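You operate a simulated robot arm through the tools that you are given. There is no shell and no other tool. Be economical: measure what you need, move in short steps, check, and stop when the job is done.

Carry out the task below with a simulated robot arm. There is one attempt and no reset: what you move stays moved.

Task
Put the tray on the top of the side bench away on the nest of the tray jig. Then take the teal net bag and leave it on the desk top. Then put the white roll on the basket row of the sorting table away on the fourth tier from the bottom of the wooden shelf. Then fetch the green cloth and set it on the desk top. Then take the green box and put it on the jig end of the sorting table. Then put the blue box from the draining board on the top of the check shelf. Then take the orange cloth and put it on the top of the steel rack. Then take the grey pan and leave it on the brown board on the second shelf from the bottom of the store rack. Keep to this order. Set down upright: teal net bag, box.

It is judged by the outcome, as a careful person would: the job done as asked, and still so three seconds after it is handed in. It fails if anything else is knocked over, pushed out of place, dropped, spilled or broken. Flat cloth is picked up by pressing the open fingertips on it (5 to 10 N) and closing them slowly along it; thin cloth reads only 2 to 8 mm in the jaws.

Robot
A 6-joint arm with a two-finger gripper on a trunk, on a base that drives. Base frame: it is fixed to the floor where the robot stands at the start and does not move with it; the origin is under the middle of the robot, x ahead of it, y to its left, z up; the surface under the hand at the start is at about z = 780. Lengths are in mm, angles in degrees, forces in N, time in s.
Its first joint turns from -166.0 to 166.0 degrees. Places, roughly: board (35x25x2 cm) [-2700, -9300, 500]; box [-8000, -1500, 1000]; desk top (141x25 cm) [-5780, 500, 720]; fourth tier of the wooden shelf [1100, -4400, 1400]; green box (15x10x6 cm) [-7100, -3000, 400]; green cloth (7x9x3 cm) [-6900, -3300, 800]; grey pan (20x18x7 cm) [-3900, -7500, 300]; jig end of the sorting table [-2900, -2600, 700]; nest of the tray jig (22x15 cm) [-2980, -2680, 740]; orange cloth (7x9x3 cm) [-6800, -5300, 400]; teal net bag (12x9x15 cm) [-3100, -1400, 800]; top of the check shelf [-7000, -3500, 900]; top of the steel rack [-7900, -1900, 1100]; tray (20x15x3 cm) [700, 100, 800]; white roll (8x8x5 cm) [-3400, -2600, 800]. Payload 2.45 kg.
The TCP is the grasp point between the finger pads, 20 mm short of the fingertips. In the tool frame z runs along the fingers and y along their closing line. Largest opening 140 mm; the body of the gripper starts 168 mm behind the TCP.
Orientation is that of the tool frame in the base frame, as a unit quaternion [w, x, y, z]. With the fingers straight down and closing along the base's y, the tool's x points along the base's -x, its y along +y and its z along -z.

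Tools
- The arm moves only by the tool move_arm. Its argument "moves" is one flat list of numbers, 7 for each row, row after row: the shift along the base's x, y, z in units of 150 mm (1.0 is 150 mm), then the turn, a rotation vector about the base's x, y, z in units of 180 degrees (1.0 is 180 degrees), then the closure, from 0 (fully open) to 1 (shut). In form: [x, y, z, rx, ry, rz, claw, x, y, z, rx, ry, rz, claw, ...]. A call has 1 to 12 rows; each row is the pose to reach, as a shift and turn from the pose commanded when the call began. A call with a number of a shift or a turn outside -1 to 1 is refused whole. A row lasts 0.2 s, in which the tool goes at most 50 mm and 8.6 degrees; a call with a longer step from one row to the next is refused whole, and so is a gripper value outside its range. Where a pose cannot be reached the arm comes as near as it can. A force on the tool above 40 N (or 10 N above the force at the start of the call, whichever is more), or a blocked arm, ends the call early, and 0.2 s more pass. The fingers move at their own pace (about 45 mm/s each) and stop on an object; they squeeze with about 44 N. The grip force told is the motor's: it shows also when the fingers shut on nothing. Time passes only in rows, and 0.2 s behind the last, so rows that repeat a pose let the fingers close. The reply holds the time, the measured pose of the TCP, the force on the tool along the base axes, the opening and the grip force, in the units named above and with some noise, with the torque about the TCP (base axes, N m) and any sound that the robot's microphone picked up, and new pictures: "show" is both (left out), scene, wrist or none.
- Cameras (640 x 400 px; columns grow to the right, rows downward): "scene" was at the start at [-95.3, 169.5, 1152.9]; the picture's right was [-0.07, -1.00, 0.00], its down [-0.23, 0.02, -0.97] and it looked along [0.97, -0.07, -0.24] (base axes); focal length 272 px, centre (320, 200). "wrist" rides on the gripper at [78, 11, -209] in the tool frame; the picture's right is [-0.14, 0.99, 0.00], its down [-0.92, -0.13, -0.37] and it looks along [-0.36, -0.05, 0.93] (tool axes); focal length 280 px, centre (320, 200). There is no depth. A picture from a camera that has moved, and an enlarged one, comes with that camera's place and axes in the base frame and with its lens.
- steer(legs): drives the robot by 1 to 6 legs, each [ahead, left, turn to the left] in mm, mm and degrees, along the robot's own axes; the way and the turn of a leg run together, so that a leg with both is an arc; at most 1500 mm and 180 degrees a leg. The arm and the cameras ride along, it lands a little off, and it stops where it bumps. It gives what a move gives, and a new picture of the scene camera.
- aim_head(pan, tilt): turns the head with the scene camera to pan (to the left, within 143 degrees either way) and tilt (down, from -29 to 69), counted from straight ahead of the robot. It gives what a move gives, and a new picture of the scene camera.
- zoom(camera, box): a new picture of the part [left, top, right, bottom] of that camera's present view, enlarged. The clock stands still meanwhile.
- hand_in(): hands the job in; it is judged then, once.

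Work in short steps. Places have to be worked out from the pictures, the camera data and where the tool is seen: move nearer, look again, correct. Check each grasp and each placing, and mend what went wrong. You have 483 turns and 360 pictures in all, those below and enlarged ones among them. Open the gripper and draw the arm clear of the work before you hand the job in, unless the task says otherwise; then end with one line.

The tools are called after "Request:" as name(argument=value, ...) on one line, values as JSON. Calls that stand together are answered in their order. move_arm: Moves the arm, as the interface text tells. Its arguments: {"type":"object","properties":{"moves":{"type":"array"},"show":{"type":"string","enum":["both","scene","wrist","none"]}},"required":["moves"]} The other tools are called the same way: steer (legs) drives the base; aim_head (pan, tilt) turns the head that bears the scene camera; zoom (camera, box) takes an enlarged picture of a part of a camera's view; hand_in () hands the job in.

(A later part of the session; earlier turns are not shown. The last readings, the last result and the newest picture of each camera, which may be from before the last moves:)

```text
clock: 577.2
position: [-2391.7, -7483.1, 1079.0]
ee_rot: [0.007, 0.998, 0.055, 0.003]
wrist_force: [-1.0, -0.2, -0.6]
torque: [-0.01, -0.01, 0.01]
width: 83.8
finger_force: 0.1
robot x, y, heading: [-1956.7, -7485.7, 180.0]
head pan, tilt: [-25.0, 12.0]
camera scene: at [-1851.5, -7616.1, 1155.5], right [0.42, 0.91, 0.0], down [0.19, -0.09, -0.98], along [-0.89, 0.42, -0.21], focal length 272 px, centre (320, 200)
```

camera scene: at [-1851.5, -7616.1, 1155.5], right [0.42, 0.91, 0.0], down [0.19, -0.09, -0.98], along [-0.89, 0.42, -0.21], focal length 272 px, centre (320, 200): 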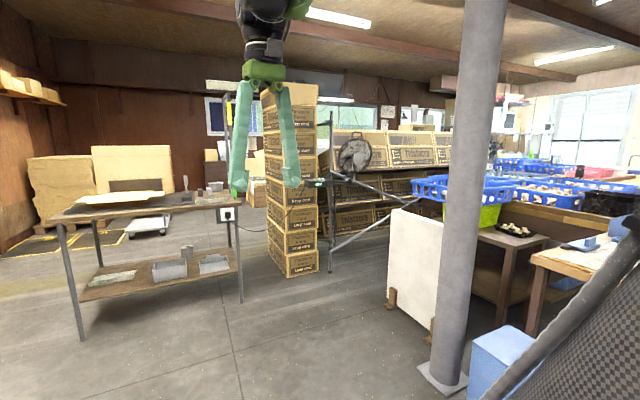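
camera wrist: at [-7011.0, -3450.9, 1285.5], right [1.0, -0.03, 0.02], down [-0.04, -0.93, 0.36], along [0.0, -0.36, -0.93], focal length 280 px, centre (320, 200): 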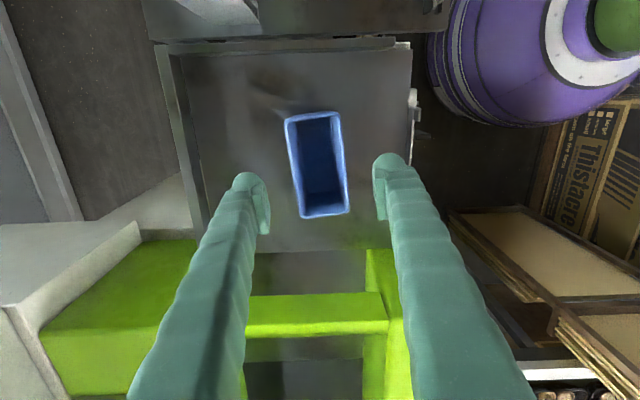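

Request:
steer(legs=[[500, 1220, 0], [1000, 0, 0], [900, 0, 0], [400, -400, 0]])

Request:
aim_head(pan=-30, tilt=12)

```text
clock: 595.7
position: [-5151.5, -8258.6, 1079.0]
ee_rot: [0.009, 0.999, 0.047, 0.002]
wrist_force: [-0.8, -1.8, 0.2]
torque: [0.03, -0.01, 0.0]
width: 83.9
finger_force: 0.0
robot x, y, heading: [-4716.5, -8262.2, 179.1]
head pan, tilt: [-25.0, 12.0]
camera scene: at [-4614.2, -8401.7, 1155.5], right [0.44, 0.9, 0.0], down [0.19, -0.09, -0.98], along [-0.88, 0.43, -0.21], focal length 272 px, centre (320, 200)
```

scene: 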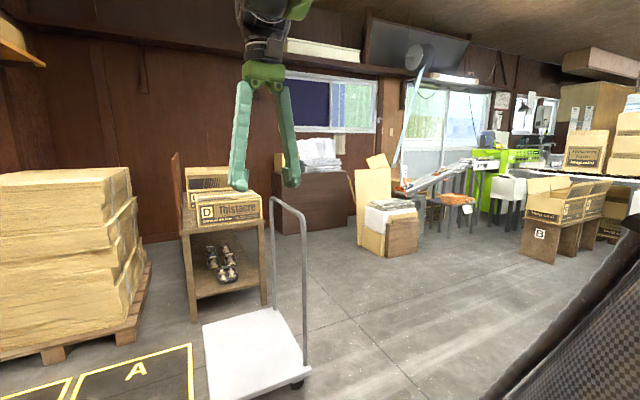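

```text
clock: 596.3
position: [-5151.0, -8258.9, 1079.7]
ee_rot: [0.008, 0.999, 0.047, 0.003]
wrist_force: [0.0, 0.0, -0.1]
torque: [0.0, -0.02, -0.04]
width: 84.1
finger_force: 0.1
robot x, y, heading: [-4721.2, -8263.0, 178.8]
head pan, tilt: [-30.0, 12.0]
camera scene: at [-4610.3, -8394.6, 1155.5], right [0.52, 0.86, 0.0], down [0.18, -0.11, -0.98], along [-0.84, 0.51, -0.21], focal length 272 px, centre (320, 200)
```

scene: 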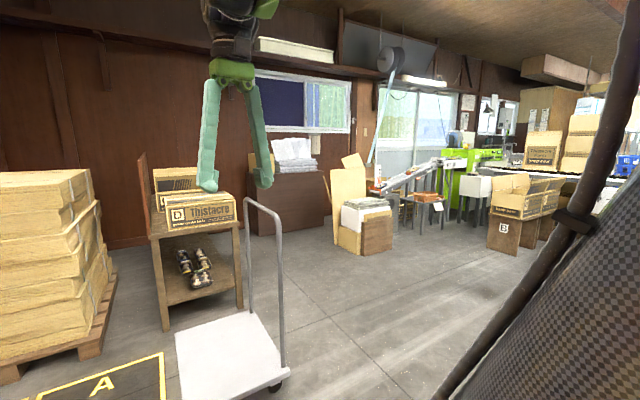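

Request:
zoom(camera="scene", box=[340, 140, 540, 260])

```text
3.20 times, centred on (440, 200) of scene
camera zoom: at [-4610.3, -8394.6, 1155.5], right [0.52, 0.86, 0.0], down [0.18, -0.11, -0.98], along [-0.84, 0.51, -0.21], focal length 872 px, centre (-64, 200)
```

zoom: 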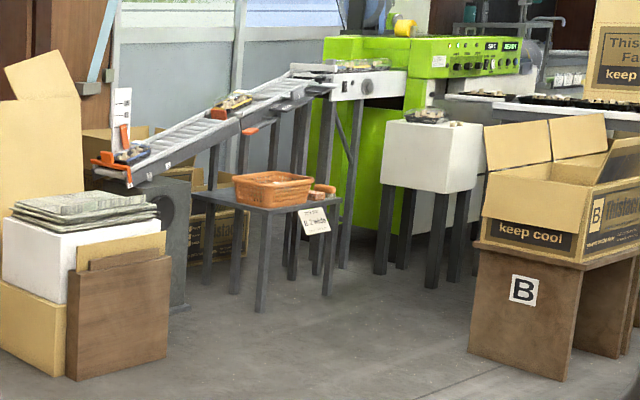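

The orange cloth's dark table (z≈408) is at x -6740…-7160, y -5570…-5160, with an orange basket on it. I'll drive to about (-6180,-5720) and look closely.

Request:
steer(legs=[[540, -980, 0.5], [540, -980, 0], [340, -570, 0]])

Request:
aim_head(pan=-10, tilt=32)

```text
clock: 610.6
position: [-6604.7, -5788.1, 1079.5]
ee_rot: [0.007, 0.997, 0.079, 0.003]
wrist_force: [-0.5, -0.3, 0.1]
torque: [-0.02, 0.04, 0.01]
width: 83.8
finger_force: 0.1
robot x, y, heading: [-6168.8, -5766.6, -177.5]
head pan, tilt: [-30.0, 12.0]
camera scene: at [-6056.0, -5889.7, 1155.5], right [0.46, 0.89, 0.0], down [0.18, -0.1, -0.98], along [-0.87, 0.45, -0.21], focal length 272 px, centre (320, 200)
```

scene: 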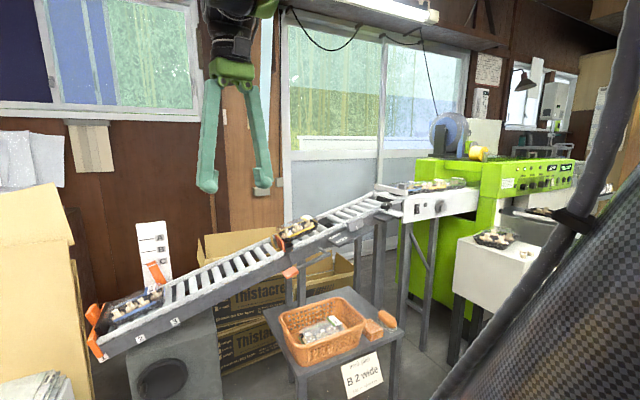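

```text
clock: 611.4
position: [-6605.0, -5790.0, 1078.7]
ee_rot: [0.007, 0.997, 0.079, 0.003]
wrist_force: [0.1, -0.4, 0.7]
torque: [0.04, 0.0, 0.03]
width: 84.3
finger_force: 0.1
robot x, y, heading: [-6170.6, -5765.0, -177.8]
head pan, tilt: [-10.0, 32.0]
camera scene: at [-6062.1, -5921.0, 1123.4], right [0.13, 0.99, 0.0], down [0.52, -0.07, -0.85], along [-0.84, 0.11, -0.53], focal length 272 px, centre (320, 200)
```

scene: 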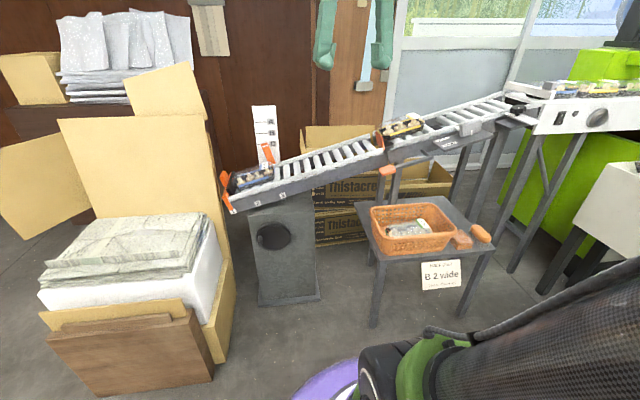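

Request:
zoom(camera="scene", box=[340, 180, 510, 310])

```text
3.08 times, centred on (425, 245) of scene
camera zoom: at [-6062.1, -5921.0, 1123.4], right [0.13, 0.99, 0.0], down [0.52, -0.07, -0.85], along [-0.84, 0.11, -0.53], focal length 838 px, centre (-3, 62)
```

zoom: 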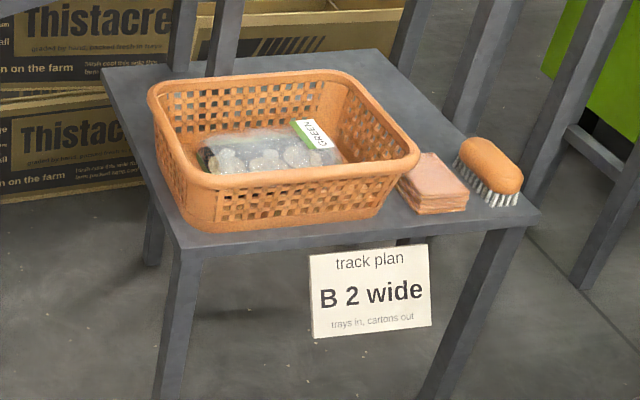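

The orange cloth (folded, about 82×65 mm) is at (-6820,-5263), top z≈437, between basket and brush. I'll close along x. Swinging over there in stages.

Request:
move_arm(moves=[-0.06, 0.17, 0, 0, 0, 0.04, 0.2, -0.12, 0.34, 0, 0, 0, 0.08, 0.2, -0.18, 0.5, 0, 0, 0, 0.12, 0.2, -0.24, 0.67, 0, 0, 0, 0.16, 0.2, -0.3, 0.84, 0, 0, 0, 0.2, 0.2, -0.36, 1, 0, 0, 0, 0.236, 0.2], show="none")

Request:
move_arm(moves=[-0.06, 0.17, 0, 0, 0, 0.04, 0.2, -0.12, 0.34, 0, 0, 0, 0.08, 0.2, -0.18, 0.5, 0, 0, 0, 0.12, 0.2, -0.24, 0.67, 0, 0, 0, 0.16, 0.2, -0.3, 0.84, 0, 0, 0, 0.2, 0.2, -0.36, 1, 0, 0, 0, 0.236, 0.2], show="none")

Request:
move_arm(moves=[-0.06, 0.17, -0.15, 0, 0, 0, 0.2, -0.12, 0.34, -0.3, 0, 0, 0, 0.2, -0.18, 0.5, -0.45, 0, 0, 0, 0.2, -0.24, 0.67, -0.6, 0, 0, 0, 0.2, -0.3, 0.84, -0.75, 0, 0, 0, 0.2, -0.36, 1, -0.9, 0, 0, 0, 0.2], show="none")

Request:
move_arm(moves=[-0.06, 0.1, -0.2, 0, 0, 0, 0.2, -0.12, 0.2, -0.4, 0, 0, 0, 0.2, -0.18, 0.3, -0.6, 0, 0, 0, 0.2, -0.24, 0.4, -0.8, 0, 0, 0, 0.2, -0.3, 0.51, -0.9, 0, 0, 0, 0.2], show="wrist")

```text
clock: 612.8
position: [-6659.2, -5639.5, 1079.2]
ee_rot: [0.006, 0.9, 0.436, 0.006]
wrist_force: [-0.2, 0.3, 1.2]
torque: [0.01, 0.03, -0.02]
width: 112.0
finger_force: 0.1
robot x, y, heading: [-6171.4, -5767.6, -177.5]
head pan, tilt: [-10.0, 32.0]
```

```text
clock: 614.2
position: [-6714.4, -5487.4, 1076.3]
ee_rot: [0.004, 0.681, 0.733, 0.007]
wrist_force: [-0.6, 0.3, -0.2]
torque: [0.02, 0.05, 0.0]
width: 111.9
finger_force: 0.1
robot x, y, heading: [-6174.3, -5767.2, -177.5]
head pan, tilt: [-10.0, 32.0]
```

```text
clock: 615.6
position: [-6765.5, -5336.6, 943.8]
ee_rot: [0.004, 0.682, 0.732, 0.007]
wrist_force: [-0.3, -0.8, 0.1]
torque: [0.0, 0.04, 0.02]
width: 111.9
finger_force: 0.0
robot x, y, heading: [-6169.0, -5770.2, -177.3]
head pan, tilt: [-10.0, 32.0]
```

```text
clock: 616.7
position: [-6803.6, -5280.1, 827.8]
ee_rot: [0.006, 0.682, 0.732, 0.006]
wrist_force: [8.5, -5.9, 30.9]
torque: [0.16, 1.89, 0.29]
width: 111.4
finger_force: 0.0
robot x, y, heading: [-6176.7, -5767.5, -177.5]
head pan, tilt: [-10.0, 32.0]
stopped in row 5: the force on the tool passed its limit at 84 N (the readings are from after the stop); the commanded pose is now the measured one
camera wrist: at [-6801.7, -5201.9, 1036.5], right [1.0, -0.07, 0.02], down [-0.07, -0.93, 0.37], along [-0.01, -0.37, -0.93], focal length 280 px, centre (320, 200)
```

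wrist: 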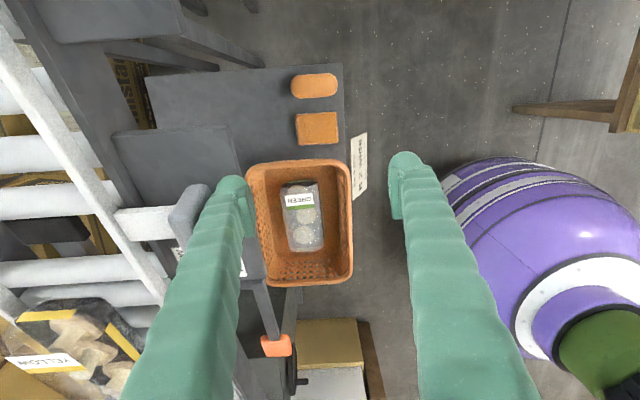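

The left finger touched a conveyor bracket. I'll raise and move back, then switch to closing along y with the tool pitched slightly so the wrist stays clear of the conveyor.

Request:
move_arm(moves=[0.05, 0, 0.1, 0, 0, 0, 0.2, 0.15, 0, 0.3, 0, 0, 0, 0.2, 0.3, 0, 0.5, 0, 0, 0, 0.2, 0.5, 0, 0.6, 0, 0, 0, 0.3, 0.7, 0, 0.6, 0, 0, 0, 0.4], show="none")

Request:
move_arm(moves=[0, 0, 0, 0, 0, -0.045, 0.45, 0, 0, 0, 0, 0, -0.09, 0.45, 0, 0, 0, 0, 0, -0.135, 0.45, 0, 0, 0, 0, 0, -0.18, 0.45, 0, 0, 0, 0, 0, -0.225, 0.45, 0, 0, 0, 0, 0, -0.27, 0.45, 0, 0, 0, 0, 0, -0.315, 0.45, 0, 0, 0, 0, 0, -0.36, 0.45, 0, 0, 0, 0, 0, -0.405, 0.45, 0, 0, 0, 0, 0, -0.45, 0.45, 0, 0, 0, 0, 0, -0.495, 0.45, 0, 0, 0, 0, 0, -0.512, 0.45], show="none")

Request:
move_arm(moves=[0, 0, -0.2, 0, 0.04, 0, 0.45, 0, 0, -0.4, 0, 0.08, 0, 0.45, 0, 0, -0.6, 0, 0.122, 0, 0.45, 0, 0, -0.8, 0, 0.122, 0, 0.45, 0, 0, -1, 0, 0.122, 0, 0.45], show="wrist")

```text
clock: 617.9
position: [-6700.9, -5279.6, 918.4]
ee_rot: [0.005, 0.681, 0.732, 0.006]
wrist_force: [-0.8, -0.8, -0.4]
torque: [-0.02, -0.03, -0.04]
width: 84.0
finger_force: 0.1
robot x, y, heading: [-6176.4, -5767.0, -177.2]
head pan, tilt: [-10.0, 32.0]
```

```text
clock: 620.5
position: [-6700.2, -5279.6, 917.1]
ee_rot: [0.008, 1.0, 0.016, 0.0]
wrist_force: [-0.2, 0.5, -0.4]
torque: [-0.02, -0.01, -0.01]
width: 77.1
finger_force: 0.1
robot x, y, heading: [-6173.1, -5766.4, -177.4]
head pan, tilt: [-10.0, 32.0]
```

```text
clock: 621.7
position: [-6699.5, -5282.4, 765.7]
ee_rot: [0.004, 0.981, 0.019, -0.191]
wrist_force: [-1.1, 1.1, -0.1]
torque: [0.02, -0.02, -0.01]
width: 76.8
finger_force: 0.1
robot x, y, heading: [-6172.6, -5765.5, -177.5]
head pan, tilt: [-10.0, 32.0]
camera wrist: at [-6549.0, -5286.4, 928.8], right [-0.09, -0.99, 0.05], down [-0.72, 0.1, 0.69], along [-0.69, 0.02, -0.73], focal length 280 px, centre (320, 200)
```

wrist: 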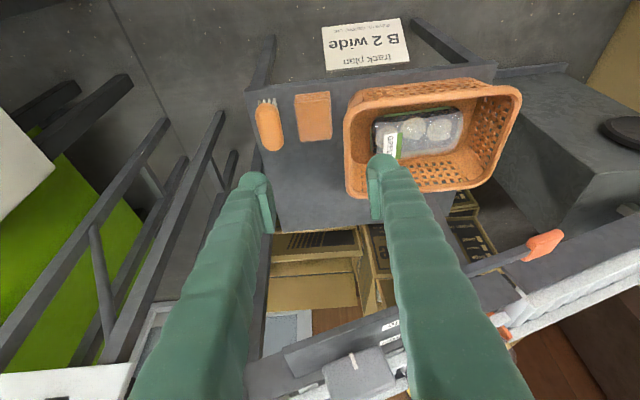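

Cloth centre confirmed at (-6799,-5279), spanning y -5247…-5312. To stay off the basket rim I'll grip its front part near x≈-6775, with jaws ~70 mm. Descending to a pre-grasp point.

Request:
move_arm(moves=[-0.03, 0.01, -0.25, 0, 0, 0, 0.49, -0.06, 0.02, -0.5, 0, 0, 0, 0.49, -0.09, 0.02, -0.75, 0, 0, 0, 0.49, -0.1, 0.02, -0.97, 0, 0, 0, 0.49], show="none")

Request:
move_arm(moves=[-0.05, 0, -0.2, 0, 0, 0, 0.49, -0.1, 0, -0.4, 0, 0, 0, 0.49, -0.17, 0, -0.67, 0, 0, 0, 0.49, -0.17, 0, -0.67, 0, 0, 0, 0.49], show="wrist")

```text
clock: 622.7
position: [-6713.9, -5280.5, 618.1]
ee_rot: [0.005, 0.982, 0.018, -0.189]
wrist_force: [-0.1, 0.1, 0.0]
torque: [0.01, -0.01, -0.01]
width: 71.7
finger_force: 0.1
robot x, y, heading: [-6172.4, -5766.8, -177.5]
head pan, tilt: [-10.0, 32.0]
```

```text
clock: 623.6
position: [-6740.4, -5276.6, 521.0]
ee_rot: [0.005, 0.981, 0.016, -0.192]
wrist_force: [3.9, -0.5, 19.1]
torque: [-1.11, 0.19, 0.21]
width: 74.0
finger_force: 2.1
robot x, y, heading: [-6172.6, -5769.0, -177.4]
head pan, tilt: [-10.0, 32.0]
stopped in row 4: the force on the tool passed its limit at 48 N (the readings are from after the stop); the commanded pose is now the measured one
camera wrist: at [-6589.7, -5280.2, 686.3], right [-0.09, -0.99, 0.06], down [-0.72, 0.11, 0.69], along [-0.69, 0.02, -0.72], focal length 280 px, centre (320, 200)
```

wrist: 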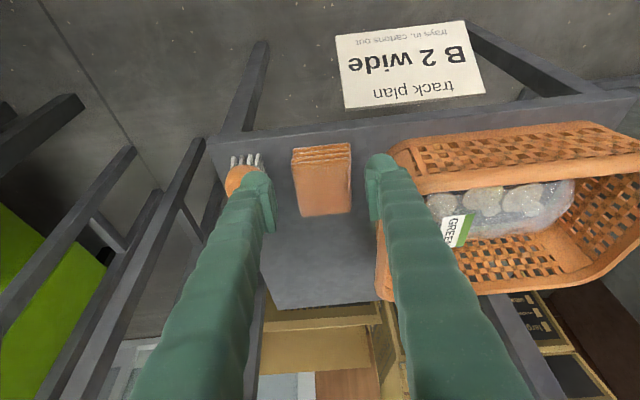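

The basket rim stopped me: too little room along y. I'll go up and use the x-closing grip instead, leaning the tool 6° so body and wrist stay off the conveyor bracket.

Request:
move_arm(moves=[0.03, 0.02, 0.2, 0, 0, 0, 0.49, 0.15, 0.02, 0.45, 0, -0.03, 0, 0.4, 0.25, 0.02, 0.7, 0, -0.06, 0, 0.3, 0.35, 0.02, 0.9, 0, -0.09, 0, 0.25, 0.4, 0.02, 1, 0, -0.122, 0, 0.25], show="none")

Request:
move_arm(moves=[0, 0, 0.1, 0, 0, 0.045, 0.25, 0, 0, 0.2, 0, 0, 0.09, 0.25, 0, 0, 0.3, 0, 0, 0.135, 0.25, 0, 0, 0.4, 0, 0, 0.18, 0.25, 0, 0, 0.5, 0, 0, 0.225, 0.25, 0, 0, 0.6, 0, 0, 0.27, 0.25, 0, 0, 0.7, 0, 0, 0.315, 0.25, 0, 0, 0.8, 0, 0, 0.36, 0.25, 0, 0, 0.9, 0, 0, 0.405, 0.25, 0, 0, 1, 0, 0, 0.45, 0.25, 0, 0, 1, 0, 0, 0.495, 0.25, 0, 0, 1, 0, 0, 0.508, 0.25], show="wrist")

```text
clock: 624.8
position: [-6680.2, -5271.5, 670.5]
ee_rot: [0.009, 1.0, 0.017, 0.0]
wrist_force: [-0.2, 0.0, 0.2]
torque: [-0.04, 0.02, -0.01]
width: 105.0
finger_force: 0.1
robot x, y, heading: [-6173.0, -5767.1, -177.5]
head pan, tilt: [-10.0, 32.0]
```

```text
clock: 627.4
position: [-6679.1, -5272.4, 821.7]
ee_rot: [0.006, 0.686, 0.728, 0.005]
wrist_force: [0.5, 0.2, 0.2]
torque: [0.02, 0.03, 0.0]
width: 105.1
finger_force: 0.1
robot x, y, heading: [-6174.2, -5768.2, -177.4]
head pan, tilt: [-10.0, 32.0]
camera wrist: at [-6677.4, -5193.4, 1030.4], right [1.0, -0.08, 0.02], down [-0.08, -0.93, 0.37], along [-0.01, -0.37, -0.93], focal length 280 px, centre (320, 200)
```

wrist: 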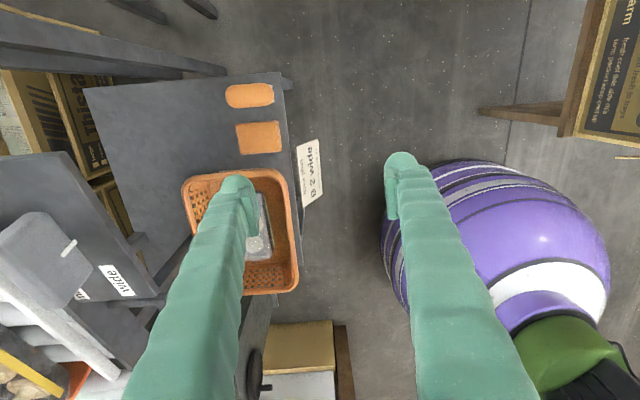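

Cloth centre re-confirmed at (-6801,-5279). I'll lean the tool 6° and descend in stages, staying forward until the fingers are below bracket height.

Request:
move_arm(moves=[-0.12, -0.01, -0.16, 0, 0.01, 0, 0.25, -0.24, -0.02, -0.32, 0, 0.02, 0, 0.25, -0.36, -0.03, -0.48, 0, 0.033, 0, 0.25, -0.48, -0.045, -0.64, 0, 0.033, 0, 0.25, -0.6, -0.045, -0.8, 0, 0.033, 0, 0.25], show="none")

Request:
move_arm(moves=[-0.04, 0, -0.2, 0, 0, 0, 0.25, -0.08, 0, -0.4, 0, 0, 0, 0.25, -0.13, 0, -0.6, 0, 0, 0, 0.25, -0.187, 0, -0.8, 0, 0, 0, 0.25, -0.187, 0, -1, 0, 0, 0, 0.25], show="wrist")

```text
clock: 628.6
position: [-6769.0, -5279.9, 702.2]
ee_rot: [-0.032, 0.686, 0.726, -0.029]
wrist_force: [1.1, -0.7, 0.0]
torque: [0.01, 0.03, -0.01]
width: 105.2
finger_force: 0.0
robot x, y, heading: [-6173.2, -5765.0, -177.4]
head pan, tilt: [-10.0, 32.0]
```

```text
clock: 629.8
position: [-6799.0, -5278.3, 552.5]
ee_rot: [-0.032, 0.686, 0.726, -0.029]
wrist_force: [0.9, -0.9, -0.3]
torque: [0.01, 0.02, -0.03]
width: 104.9
finger_force: 0.1
robot x, y, heading: [-6173.8, -5766.5, -177.1]
head pan, tilt: [-10.0, 32.0]
camera wrist: at [-6775.2, -5198.9, 759.8], right [0.99, -0.08, -0.09], down [-0.04, -0.93, 0.37], along [-0.11, -0.37, -0.92], focal length 280 px, centre (320, 200)
```

wrist: 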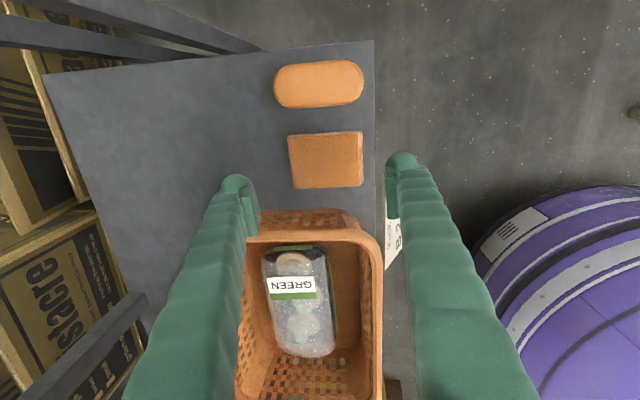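

Request:
move_arm(moves=[-0.027, 0, -0.2, 0, 0, 0, 0.25, -0.027, 0, -0.4, 0, 0, 0, 0.25, -0.027, 0, -0.6, 0, 0, 0, 0.25, -0.027, 0, -0.7, 0, 0, 0, 0.25, -0.027, 0, -0.76, 0, 0, 0, 0.25, -0.027, 0, -0.76, 0, 0, 0, 0.25], show="wrist")

```text
clock: 631.0
position: [-6804.4, -5280.6, 440.4]
ee_rot: [-0.032, 0.686, 0.726, -0.029]
wrist_force: [-0.9, -1.0, 23.2]
torque: [0.24, -1.36, -0.06]
width: 105.8
finger_force: 0.6
robot x, y, heading: [-6171.4, -5766.4, -177.5]
head pan, tilt: [-10.0, 32.0]
stopped in row 6: the force on the tool passed its limit at 50 N (the readings are from after the stop); the commanded pose is now the measured one
camera wrist: at [-6778.9, -5201.2, 647.8], right [0.99, -0.08, -0.09], down [-0.04, -0.93, 0.37], along [-0.11, -0.37, -0.92], focal length 280 px, centre (320, 200)
```

wrist: 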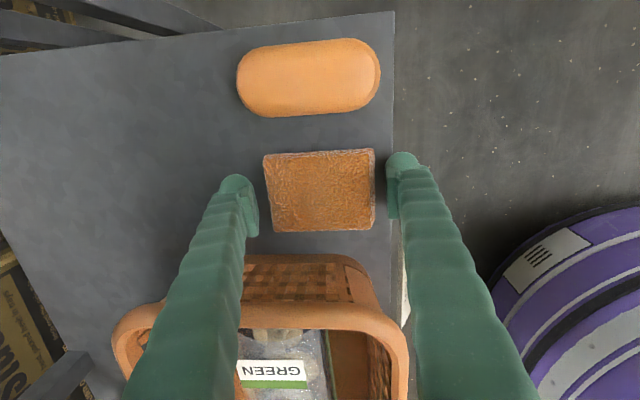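

The front fingertip touched the table (z≈414). I'll ease up 3 mm and close slowly.

Request:
move_arm(moves=[0.01, 0, 0.02, 0, 0, 0, 0.25, 0.01, 0, 0.02, 0, 0, 0, 0.35, 0.01, 0, 0.02, 0, 0, 0, 0.45, 0.01, 0, 0.02, 0, 0, 0, 0.55, 0.01, 0, 0.02, 0, 0, 0, 0.6, 0.01, 0, 0.02, 0, 0, 0, 0.6], show="wrist")

```text
clock: 632.4
position: [-6800.8, -5279.5, 442.7]
ee_rot: [-0.032, 0.686, 0.727, -0.031]
wrist_force: [0.7, 0.4, -0.1]
torque: [-0.01, 0.03, -0.01]
width: 88.2
finger_force: 43.9
robot x, y, heading: [-6172.8, -5766.4, -177.4]
head pan, tilt: [-10.0, 32.0]
camera wrist: at [-6777.2, -5200.6, 649.3], right [0.99, -0.08, -0.09], down [-0.04, -0.93, 0.37], along [-0.11, -0.37, -0.92], focal length 280 px, centre (320, 200)
```

wrist: 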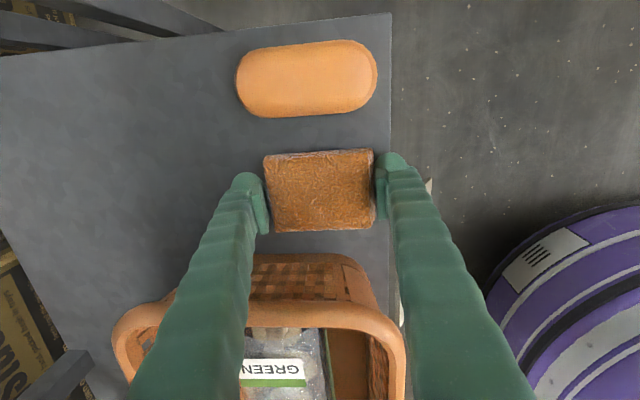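

Gripped at 88 mm. I'll lift along the reverse path, clear of bracket and basket.

Request:
move_arm(moves=[0, 0, 0.1, 0, 0, 0, 0.65, 0.02, 0, 0.3, 0, 0, 0, 0.65, 0.04, 0, 0.55, 0, 0, 0, 0.65, 0.08, 0, 0.8, 0, 0, 0, 0.65, 0.15, 0, 1, 0, 0, 0, 0.65], show="none")

Request:
move_arm(moves=[0.1, 0, 0.25, 0, 0, 0, 0.65, 0.25, 0, 0.5, 0, 0, 0, 0.65, 0.45, 0, 0.7, 0, 0, 0, 0.65, 0.65, 0, 0.9, 0, 0, 0, 0.65, 0.85, 0, 1, 0, 0, 0, 0.65], show="wrist")

```text
clock: 633.6
position: [-6780.3, -5277.1, 593.1]
ee_rot: [-0.032, 0.686, 0.726, -0.03]
wrist_force: [0.7, 0.3, 0.4]
torque: [-0.01, -0.04, 0.03]
width: 87.7
finger_force: 44.1
robot x, y, heading: [-6172.5, -5768.9, -177.5]
head pan, tilt: [-10.0, 32.0]
```

```text
clock: 634.8
position: [-6652.4, -5279.7, 741.3]
ee_rot: [-0.032, 0.685, 0.727, -0.03]
wrist_force: [0.1, 1.4, -0.1]
torque: [-0.05, 0.01, -0.03]
width: 87.5
finger_force: 43.7
robot x, y, heading: [-6170.4, -5769.3, -177.7]
head pan, tilt: [-10.0, 32.0]
camera wrist: at [-6628.8, -5201.2, 949.2], right [0.99, -0.08, -0.09], down [-0.04, -0.93, 0.37], along [-0.11, -0.37, -0.92], focal length 280 px, centre (320, 200)
```

wrist: 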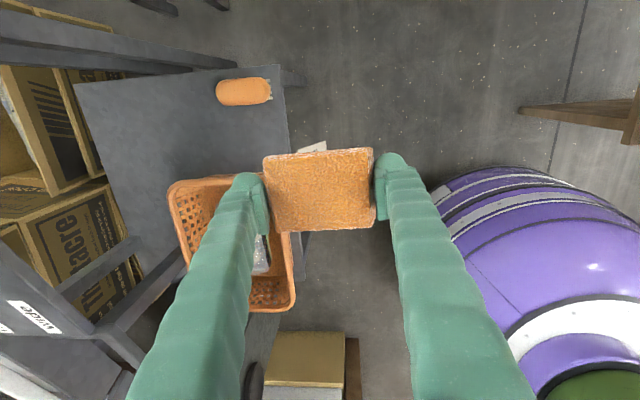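

The cloth is held. I'll tuck the arm in at travel height and retrace the long route to the steel rack.

Request:
move_arm(moves=[0.05, -0.05, 0.25, 0, -0.011, 0, 0.65, 0.1, -0.1, 0.5, 0, -0.022, 0, 0.65, 0.15, -0.2, 0.75, 0, -0.033, 0, 0.65, 0.2, -0.35, 1, 0, -0.033, 0, 0.65], show="none")

Request:
move_arm(moves=[0.05, -0.2, 0.15, 0, 0, 0, 0.65, 0.1, -0.4, 0.3, 0, 0, 0, 0.65, 0.15, -0.6, 0.5, 0, 0, 0, 0.65, 0.2, -0.8, 0.7, 0, 0, 0, 0.65, 0.2, -1, 0.9, 0, 0, 0, 0.65], show="none")

Request:
move_arm(moves=[0, -0.25, 0, 0, 0, 0, 0.65, 0, -0.5, 0, 0, 0, 0, 0.65, 0, -0.75, 0, 0, 0, 0, 0.65, 0, -1, 0, 0, 0, 0, 0.65], show="none")

Request:
steer(legs=[[-340, 560, -2], [-540, 980, 0], [-540, 960, 0], [-400, 400, 0]])

```text
clock: 635.8
position: [-6622.9, -5330.8, 894.5]
ee_rot: [0.006, 0.687, 0.727, 0.007]
wrist_force: [-1.3, 0.0, -0.3]
torque: [-0.05, -0.03, -0.01]
width: 87.5
finger_force: 44.0
robot x, y, heading: [-6173.6, -5766.5, -177.5]
head pan, tilt: [-10.0, 32.0]
```

```text
clock: 637.0
position: [-6611.6, -5468.3, 1033.7]
ee_rot: [0.005, 0.687, 0.727, 0.006]
wrist_force: [0.2, -0.5, -1.0]
torque: [-0.03, 0.01, -0.02]
width: 87.3
finger_force: 43.7
robot x, y, heading: [-6175.5, -5765.7, -177.4]
head pan, tilt: [-10.0, 32.0]
```

```text
clock: 638.2
position: [-6636.7, -5633.4, 1042.7]
ee_rot: [0.005, 0.673, 0.74, 0.006]
wrist_force: [0.6, -0.4, -0.2]
torque: [0.06, 0.1, -0.02]
width: 87.4
finger_force: 44.7
robot x, y, heading: [-6175.4, -5771.4, -177.6]
head pan, tilt: [-10.0, 32.0]
stopped in row 4: the arm was blocked; the commanded pose is now the measured one
```

```text
clock: 655.2
position: [-4870.5, -8517.9, 1040.4]
ee_rot: [0.006, 0.7, 0.714, 0.006]
wrist_force: [0.7, 0.5, -0.8]
torque: [0.02, 0.05, 0.0]
width: 87.0
finger_force: 43.9
robot x, y, heading: [-4422.2, -8682.4, 178.6]
head pan, tilt: [-10.0, 32.0]
camera scene: at [-4276.7, -8794.5, 1098.7], right [0.84, 0.54, 0.0], down [0.41, -0.63, -0.66], along [-0.36, 0.55, -0.75], focal length 272 px, centre (320, 200)
```

scene: 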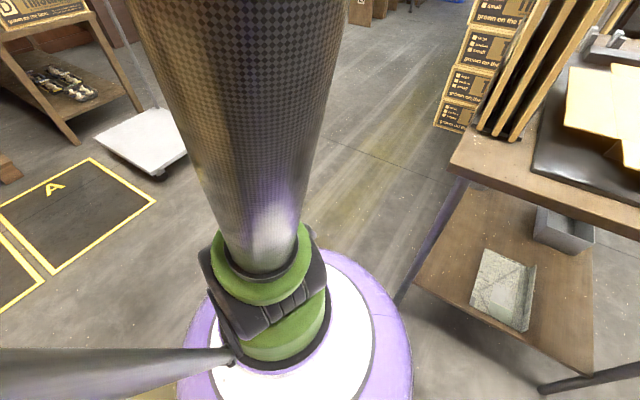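

The elbow is leaning on the head. I'll extend the hand slightly to free it, then re-centre.

Request:
move_arm(moves=[-0.25, 0, 0, 0, 0, 0, 0.65, -0.5, 0, 0, 0, 0, 0, 0.65, -0.7, -0.1, 0.1, 0, 0, 0, 0.65, -0.8, -0.3, 0.2, 0, 0, 0, 0.65, -0.8, -0.55, 0.2, 0, 0, 0, 0.65, -0.8, -0.8, 0.2, 0, 0, 0, 0.65, -0.8, -1, 0.2, 0, 0, 0, 0.65], show="none")

Request:
aim_head(pan=10, tilt=20)

```text
clock: 656.8
position: [-4991.1, -8669.7, 1073.4]
ee_rot: [0.006, 0.7, 0.714, 0.006]
wrist_force: [0.1, -0.4, 0.4]
torque: [-0.01, 0.01, 0.01]
width: 87.3
finger_force: 43.8
robot x, y, heading: [-4422.5, -8684.3, 178.8]
head pan, tilt: [-10.0, 32.0]
```

```text
clock: 657.6
position: [-4990.8, -8668.1, 1073.9]
ee_rot: [0.005, 0.7, 0.714, 0.006]
wrist_force: [-0.4, 0.6, -1.4]
torque: [0.0, 0.02, 0.02]
width: 87.0
finger_force: 44.4
robot x, y, heading: [-4425.4, -8682.5, 178.5]
head pan, tilt: [10.0, 20.0]
camera scene: at [-4326.2, -8874.2, 1142.4], right [-0.15, 0.99, 0.0], down [0.34, 0.05, -0.94], along [-0.93, -0.14, -0.34], focal length 272 px, centre (320, 200)
```

scene: 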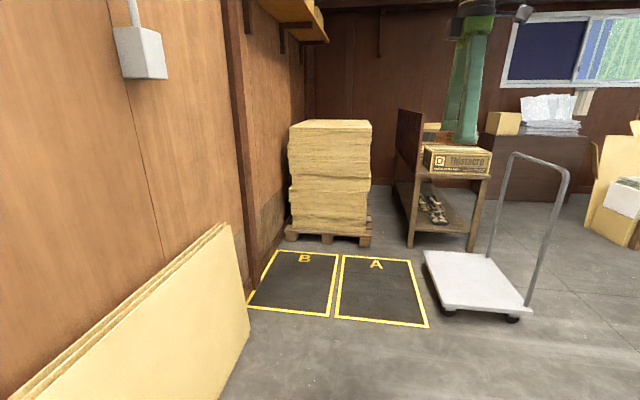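

Request:
steer(legs=[[-1000, 0, 1.4], [-580, 10, 0], [-440, -610, 0], [-440, -610, 0]])

```text
clock: 673.1
position: [-2561.3, -7448.4, 1073.8]
ee_rot: [0.006, 0.678, 0.735, 0.006]
wrist_force: [0.1, 0.2, 0.3]
torque: [-0.01, 0.0, 0.01]
width: 86.9
finger_force: 44.2
robot x, y, heading: [-1990.3, -7423.0, -177.6]
head pan, tilt: [10.0, 20.0]
camera scene: at [-1885.3, -7612.4, 1142.5], right [-0.21, 0.98, 0.0], down [0.33, 0.07, -0.94], along [-0.92, -0.2, -0.34], focal length 272 px, centre (320, 200)
```

scene: 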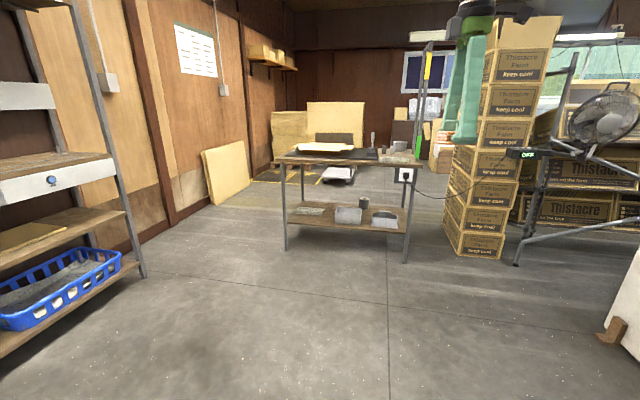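

Request:
steer(legs=[[-300, -393, -2.4], [-178, -510, 0], [-70, -220, 0], [60, -1200, 0]])

```text
clock: 677.1
position: [-2217.6, -6926.3, 1073.7]
ee_rot: [0.005, 0.679, 0.734, 0.006]
wrist_force: [0.2, 0.3, 0.1]
torque: [0.0, 0.02, -0.03]
width: 86.8
finger_force: 43.5
robot x, y, heading: [-1649.3, -6904.9, -178.1]
head pan, tilt: [10.0, 20.0]
stopped in leg 2: the robot was blocked; the commanded pose is now the measured one
camera scene: at [-1542.7, -7093.4, 1142.5], right [-0.21, 0.98, 0.0], down [0.33, 0.07, -0.94], along [-0.92, -0.2, -0.34], focal length 272 px, centre (320, 200)
```

scene: 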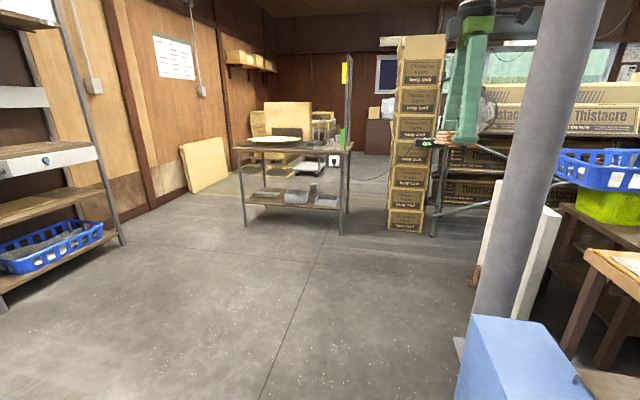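

The robot's rear-left mast foot caught the crate; I passed this gap earlier facing -y. I'll move back, turn to -90°, and retrace that exact path in reverse.

Request:
steer(legs=[[125, 190, 0], [0, 0, 88]])

Request:
aim_head(pan=140, tilt=40)

```text
clock: 682.6
position: [-1764.0, -7672.0, 1074.2]
ee_rot: [0.0, -0.023, 1.0, 0.008]
wrist_force: [-0.1, 0.2, 0.9]
torque: [0.04, -0.01, 0.0]
width: 86.8
finger_force: 43.9
robot x, y, heading: [-1765.7, -7103.2, -89.9]
head pan, tilt: [10.0, 20.0]
camera scene: at [-1571.8, -7003.6, 1142.5], right [-0.98, -0.17, 0.0], down [-0.06, 0.34, -0.94], along [0.16, -0.93, -0.34], focal length 272 px, centre (320, 200)
```

scene: 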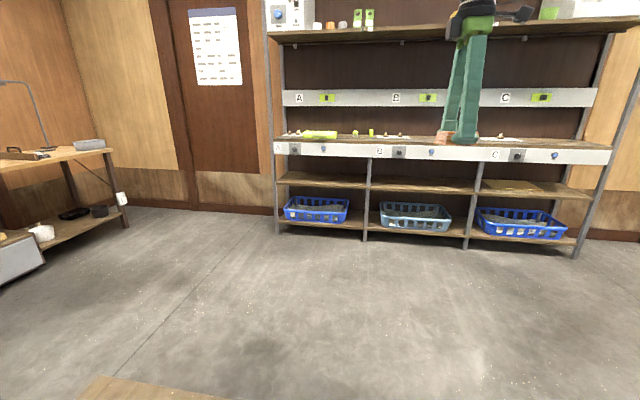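

```text
clock: 684.7
position: [-1764.5, -7672.6, 1073.7]
ee_rot: [0.0, -0.022, 1.0, 0.009]
wrist_force: [-0.1, 0.2, -0.7]
torque: [0.0, 0.04, -0.02]
width: 87.0
finger_force: 44.1
robot x, y, heading: [-1765.8, -7103.4, -90.0]
head pan, tilt: [140.0, 40.0]
camera scene: at [-1533.4, -6846.8, 1111.1], right [0.77, -0.64, 0.0], down [-0.41, -0.49, -0.77], along [0.49, 0.59, -0.64], focal length 272 px, centre (320, 200)
```

scene: 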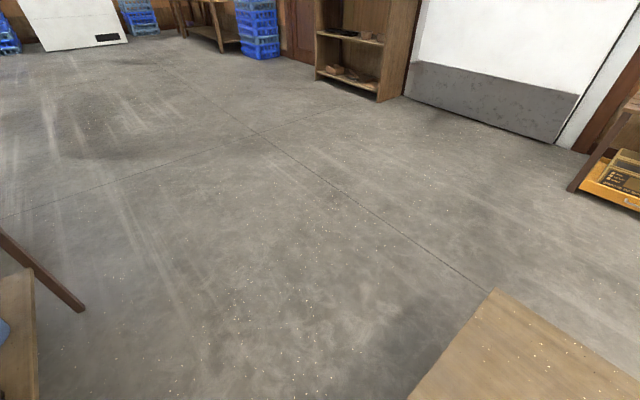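

Request:
steer(legs=[[-80, 70, 0], [-500, 185, 0], [-130, 65, 0], [-1250, 20, 0]])

```text
clock: 695.3
position: [-1440.2, -5740.9, 1073.5]
ee_rot: [-0.001, -0.032, 0.999, 0.008]
wrist_force: [0.5, 0.2, 0.0]
torque: [0.01, 0.02, 0.02]
width: 86.9
finger_force: 44.0
robot x, y, heading: [-1449.3, -5173.5, -88.8]
head pan, tilt: [140.0, 40.0]
camera scene: at [-1226.9, -4911.0, 1111.1], right [0.78, -0.63, 0.0], down [-0.4, -0.5, -0.77], along [0.48, 0.6, -0.64], focal length 272 px, centre (320, 200)
```

scene: 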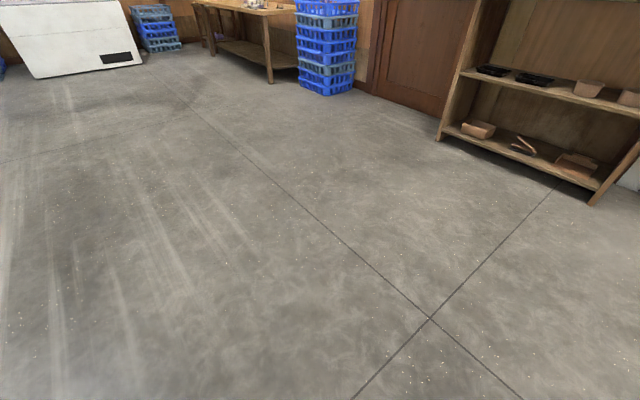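

Request:
steer(legs=[[0, 0, -91.2], [0, -1400, 0], [100, -1450, 0], [300, -1300, 0], [350, -930, 0]])

```text
clock: 723.9
position: [-2702.4, -109.2, 1073.7]
ee_rot: [0.006, 0.691, 0.723, 0.006]
wrist_force: [0.4, 0.0, -0.4]
torque: [0.01, 0.0, -0.01]
width: 86.7
finger_force: 44.7
robot x, y, heading: [-2132.1, -111.3, -179.9]
head pan, tilt: [140.0, 40.0]
camera scene: at [-1875.8, -337.6, 1111.1], right [-0.64, -0.77, 0.0], down [-0.49, 0.41, -0.77], along [0.59, -0.49, -0.64], focal length 272 px, centre (320, 200)
```

scene: 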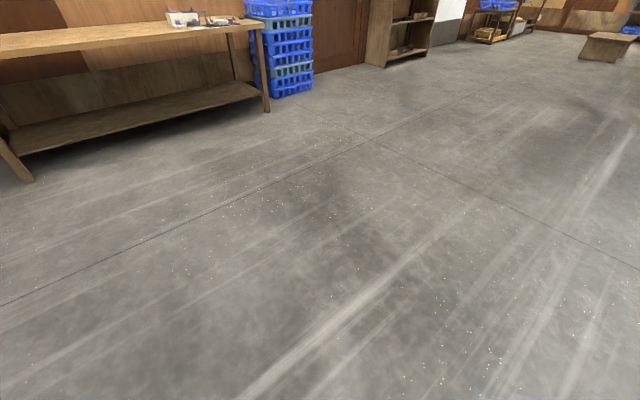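

Request:
steer(legs=[[1150, -80, 0], [1250, 50, 0]])

Request:
steer(legs=[[650, 750, 0], [1250, 500, 0]])

Request:
aim_head(pan=5, tilt=15)

```text
clock: 735.7
position: [-5114.0, -52.8, 1073.7]
ee_rot: [0.006, 0.692, 0.722, 0.007]
wrist_force: [0.5, -0.2, -0.5]
torque: [-0.01, -0.02, -0.01]
width: 86.7
finger_force: 44.2
robot x, y, heading: [-4545.5, -53.5, 180.0]
head pan, tilt: [140.0, 40.0]
camera scene: at [-4287.7, -282.1, 1111.1], right [-0.64, -0.77, 0.0], down [-0.49, 0.41, -0.77], along [0.59, -0.49, -0.64], focal length 272 px, centre (320, 200)
```

scene: 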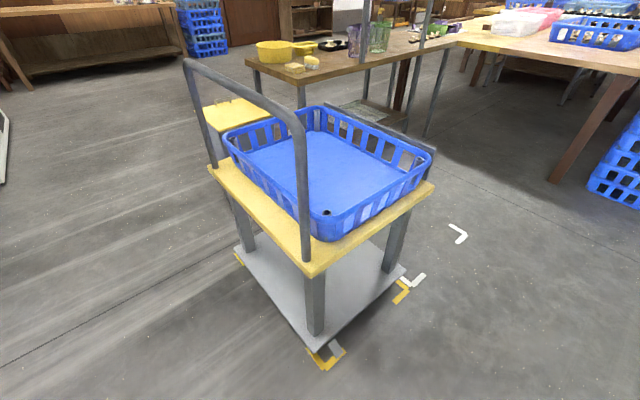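

```text
clock: 747.2
position: [-7055.1, -1222.8, 1074.0]
ee_rot: [0.006, 0.706, 0.708, 0.007]
wrist_force: [-0.3, 0.7, -0.7]
torque: [-0.01, 0.02, -0.01]
width: 86.4
finger_force: 44.0
robot x, y, heading: [-6487.9, -1245.6, 177.8]
head pan, tilt: [140.0, 40.0]
camera scene: at [-6239.2, -1484.4, 1111.1], right [-0.67, -0.74, 0.0], down [-0.48, 0.43, -0.77], along [0.57, -0.52, -0.64], focal length 272 px, centre (320, 200)
```

scene: 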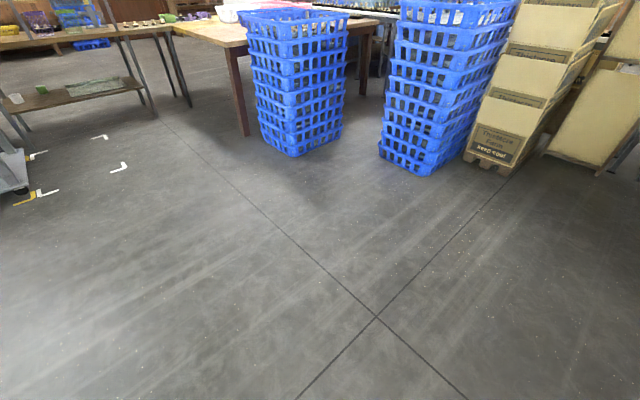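

```text
clock: 749.4
position: [-7055.6, -1223.6, 1073.4]
ee_rot: [0.005, 0.706, 0.708, 0.006]
wrist_force: [0.0, 0.0, 0.1]
torque: [0.01, 0.05, 0.01]
width: 86.8
finger_force: 44.1
robot x, y, heading: [-6488.1, -1245.6, 177.7]
head pan, tilt: [5.0, 15.0]
camera scene: at [-6395.5, -1431.8, 1150.6], right [-0.05, 1.0, 0.0], down [0.26, 0.01, -0.97], along [-0.96, -0.05, -0.26], focal length 272 px, centre (320, 200)
```

scene: 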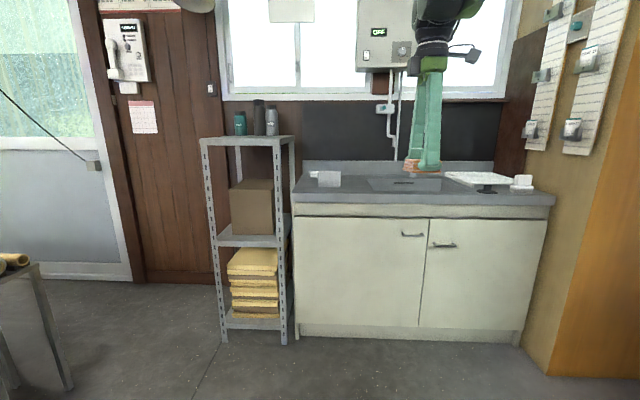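

The rack's front is x≈-7615, y -2036…-1704, its top at z≈1095, with bottles at the back. I'll raise the arm, move up to the rack and look.

Request:
move_arm(moves=[0, 0, 0.25, 0, 0, 0, 0.65, 0, 0, 0.5, 0, 0, 0, 0.65, 0, 0, 0.75, 0, 0, 0, 0.65, 0, 0, 0.95, 0, 0, 0, 0.65], show="none")

Request:
steer(legs=[[480, 590, 2.2]])

Request:
zoom(camera="wrist", box=[0, 0, 640, 400])

```text
clock: 750.4
position: [-7053.5, -1220.6, 1215.3]
ee_rot: [0.006, 0.706, 0.708, 0.006]
wrist_force: [0.8, -0.6, -0.2]
torque: [-0.03, 0.0, -0.04]
width: 86.4
finger_force: 44.6
robot x, y, heading: [-6484.4, -1245.9, 177.7]
head pan, tilt: [5.0, 15.0]
```

```text
clock: 754.5
position: [-7531.9, -1827.9, 1216.3]
ee_rot: [0.006, 0.689, 0.725, 0.007]
wrist_force: [-0.2, -0.4, -0.8]
torque: [0.0, 0.05, 0.0]
width: 86.4
finger_force: 43.5
robot x, y, heading: [-6966.9, -1829.6, -179.4]
head pan, tilt: [5.0, 15.0]
camera scene: at [-6866.2, -2008.0, 1150.6], right [-0.09, 1.0, 0.0], down [0.26, 0.02, -0.97], along [-0.96, -0.09, -0.26], focal length 272 px, centre (320, 200)
```

scene: 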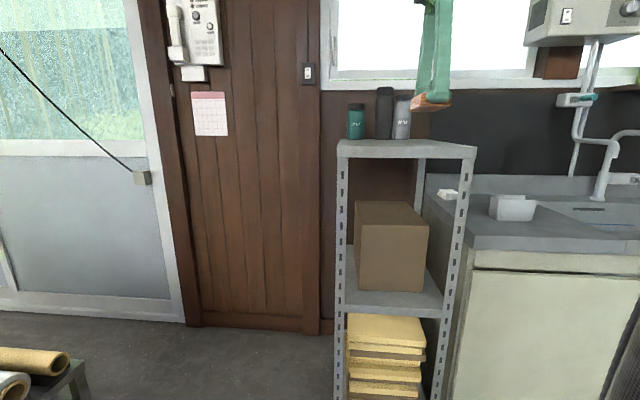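

```text
1.00 times, centred on (320, 200) of wrist (not enlarged: the box is as wide or as high as the picture)
camera zoom: at [-7529.5, -1749.0, 1424.5], right [1.0, -0.09, 0.02], down [-0.09, -0.93, 0.37], along [-0.02, -0.37, -0.93], focal length 280 px, centre (320, 200)
```

zoom: 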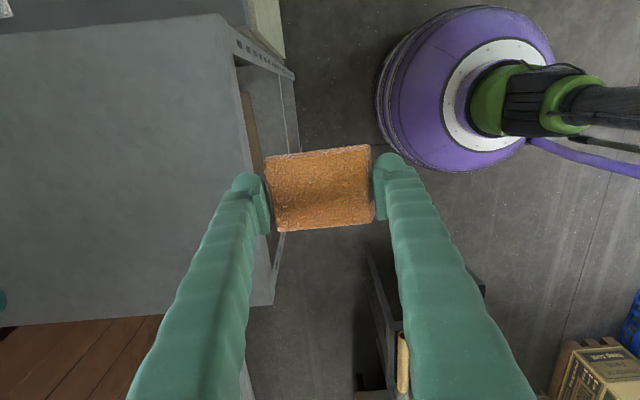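

The rack top is clear in front. I'll move the cloth over (-7740,-1850) and lower to contact.

Request:
move_arm(moves=[-0.25, -0.03, 0, 0, 0, 0, 0.65, -0.5, -0.06, 0, 0, 0, 0, 0.65, -0.75, -0.1, 0, 0, 0, 0, 0.65, -1, -0.15, 0, 0, 0, 0, 0.65], show="none")

Request:
move_arm(moves=[-0.2, 0, 0, 0, 0, 0, 0.65, -0.4, 0, -0.1, 0, 0, 0, 0.65, -0.4, 0, -0.35, 0, 0, 0, 0.65, -0.4, 0, -0.5, 0, 0, 0, 0.65, -0.4, 0, -0.56, 0, 0, 0, 0.65, -0.4, 0, -0.6, 0, 0, 0, 0.65, -0.4, 0, -0.64, 0, 0, 0, 0.65, -0.4, 0, -0.67, 0, 0, 0, 0.65, -0.4, 0, -0.7, 0, 0, 0, 0.65], show="wrist")

```text
clock: 755.5
position: [-7680.4, -1849.3, 1216.9]
ee_rot: [0.006, 0.689, 0.725, 0.007]
wrist_force: [1.6, 0.6, 0.2]
torque: [0.0, 0.17, -0.02]
width: 86.3
finger_force: 44.2
robot x, y, heading: [-6965.7, -1826.2, -179.6]
head pan, tilt: [5.0, 15.0]
```

```text
clock: 757.1
position: [-7739.3, -1849.6, 1123.7]
ee_rot: [0.006, 0.689, 0.725, 0.006]
wrist_force: [3.5, -1.5, 23.6]
torque: [-0.08, 0.08, 0.08]
width: 86.9
finger_force: 43.9
robot x, y, heading: [-6966.1, -1826.0, -179.4]
head pan, tilt: [5.0, 15.0]
stopped in row 8: the force on the tool passed its limit at 58 N (the readings are from after the stop); the commanded pose is now the measured one
camera wrist: at [-7736.7, -1771.7, 1331.9], right [1.0, -0.09, 0.02], down [-0.09, -0.93, 0.37], along [-0.02, -0.37, -0.93], focal length 280 px, centre (320, 200)
```

wrist: 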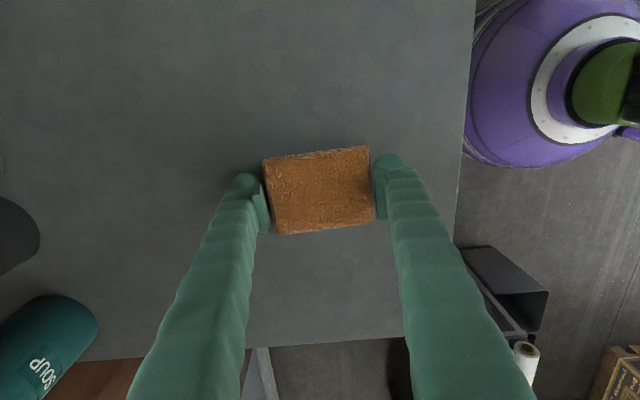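

Request:
move_arm(moves=[0, 0, 0.01, 0, 0, 0, 0.4, 0, 0, 0.01, 0, 0, 0, 0.25, 0, 0, 0.01, 0, 0, 0, 0.24, 0, 0, 0.01, 0, 0, 0, 0.24, 0, 0, 0.2, 0, 0, 0, 0.24, 0, 0, 0.5, 0, 0, 0, 0.24, 0.1, 0, 0.8, 0, 0, 0, 0.24], show="wrist")

```text
clock: 758.7
position: [-7726.0, -1849.2, 1241.5]
ee_rot: [0.006, 0.689, 0.725, 0.007]
wrist_force: [0.7, -0.5, 0.8]
torque: [-0.01, 0.01, 0.03]
width: 106.6
finger_force: 0.1
robot x, y, heading: [-6966.1, -1826.2, -179.6]
head pan, tilt: [5.0, 15.0]
camera wrist: at [-7722.8, -1771.5, 1450.4], right [1.0, -0.09, 0.02], down [-0.09, -0.93, 0.37], along [-0.02, -0.37, -0.93], focal length 280 px, centre (320, 200)
```

wrist: 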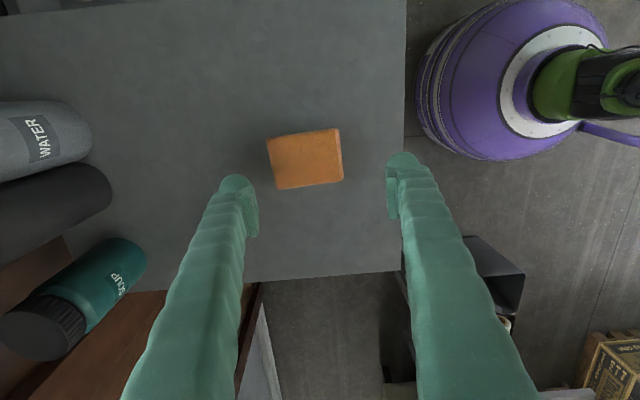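

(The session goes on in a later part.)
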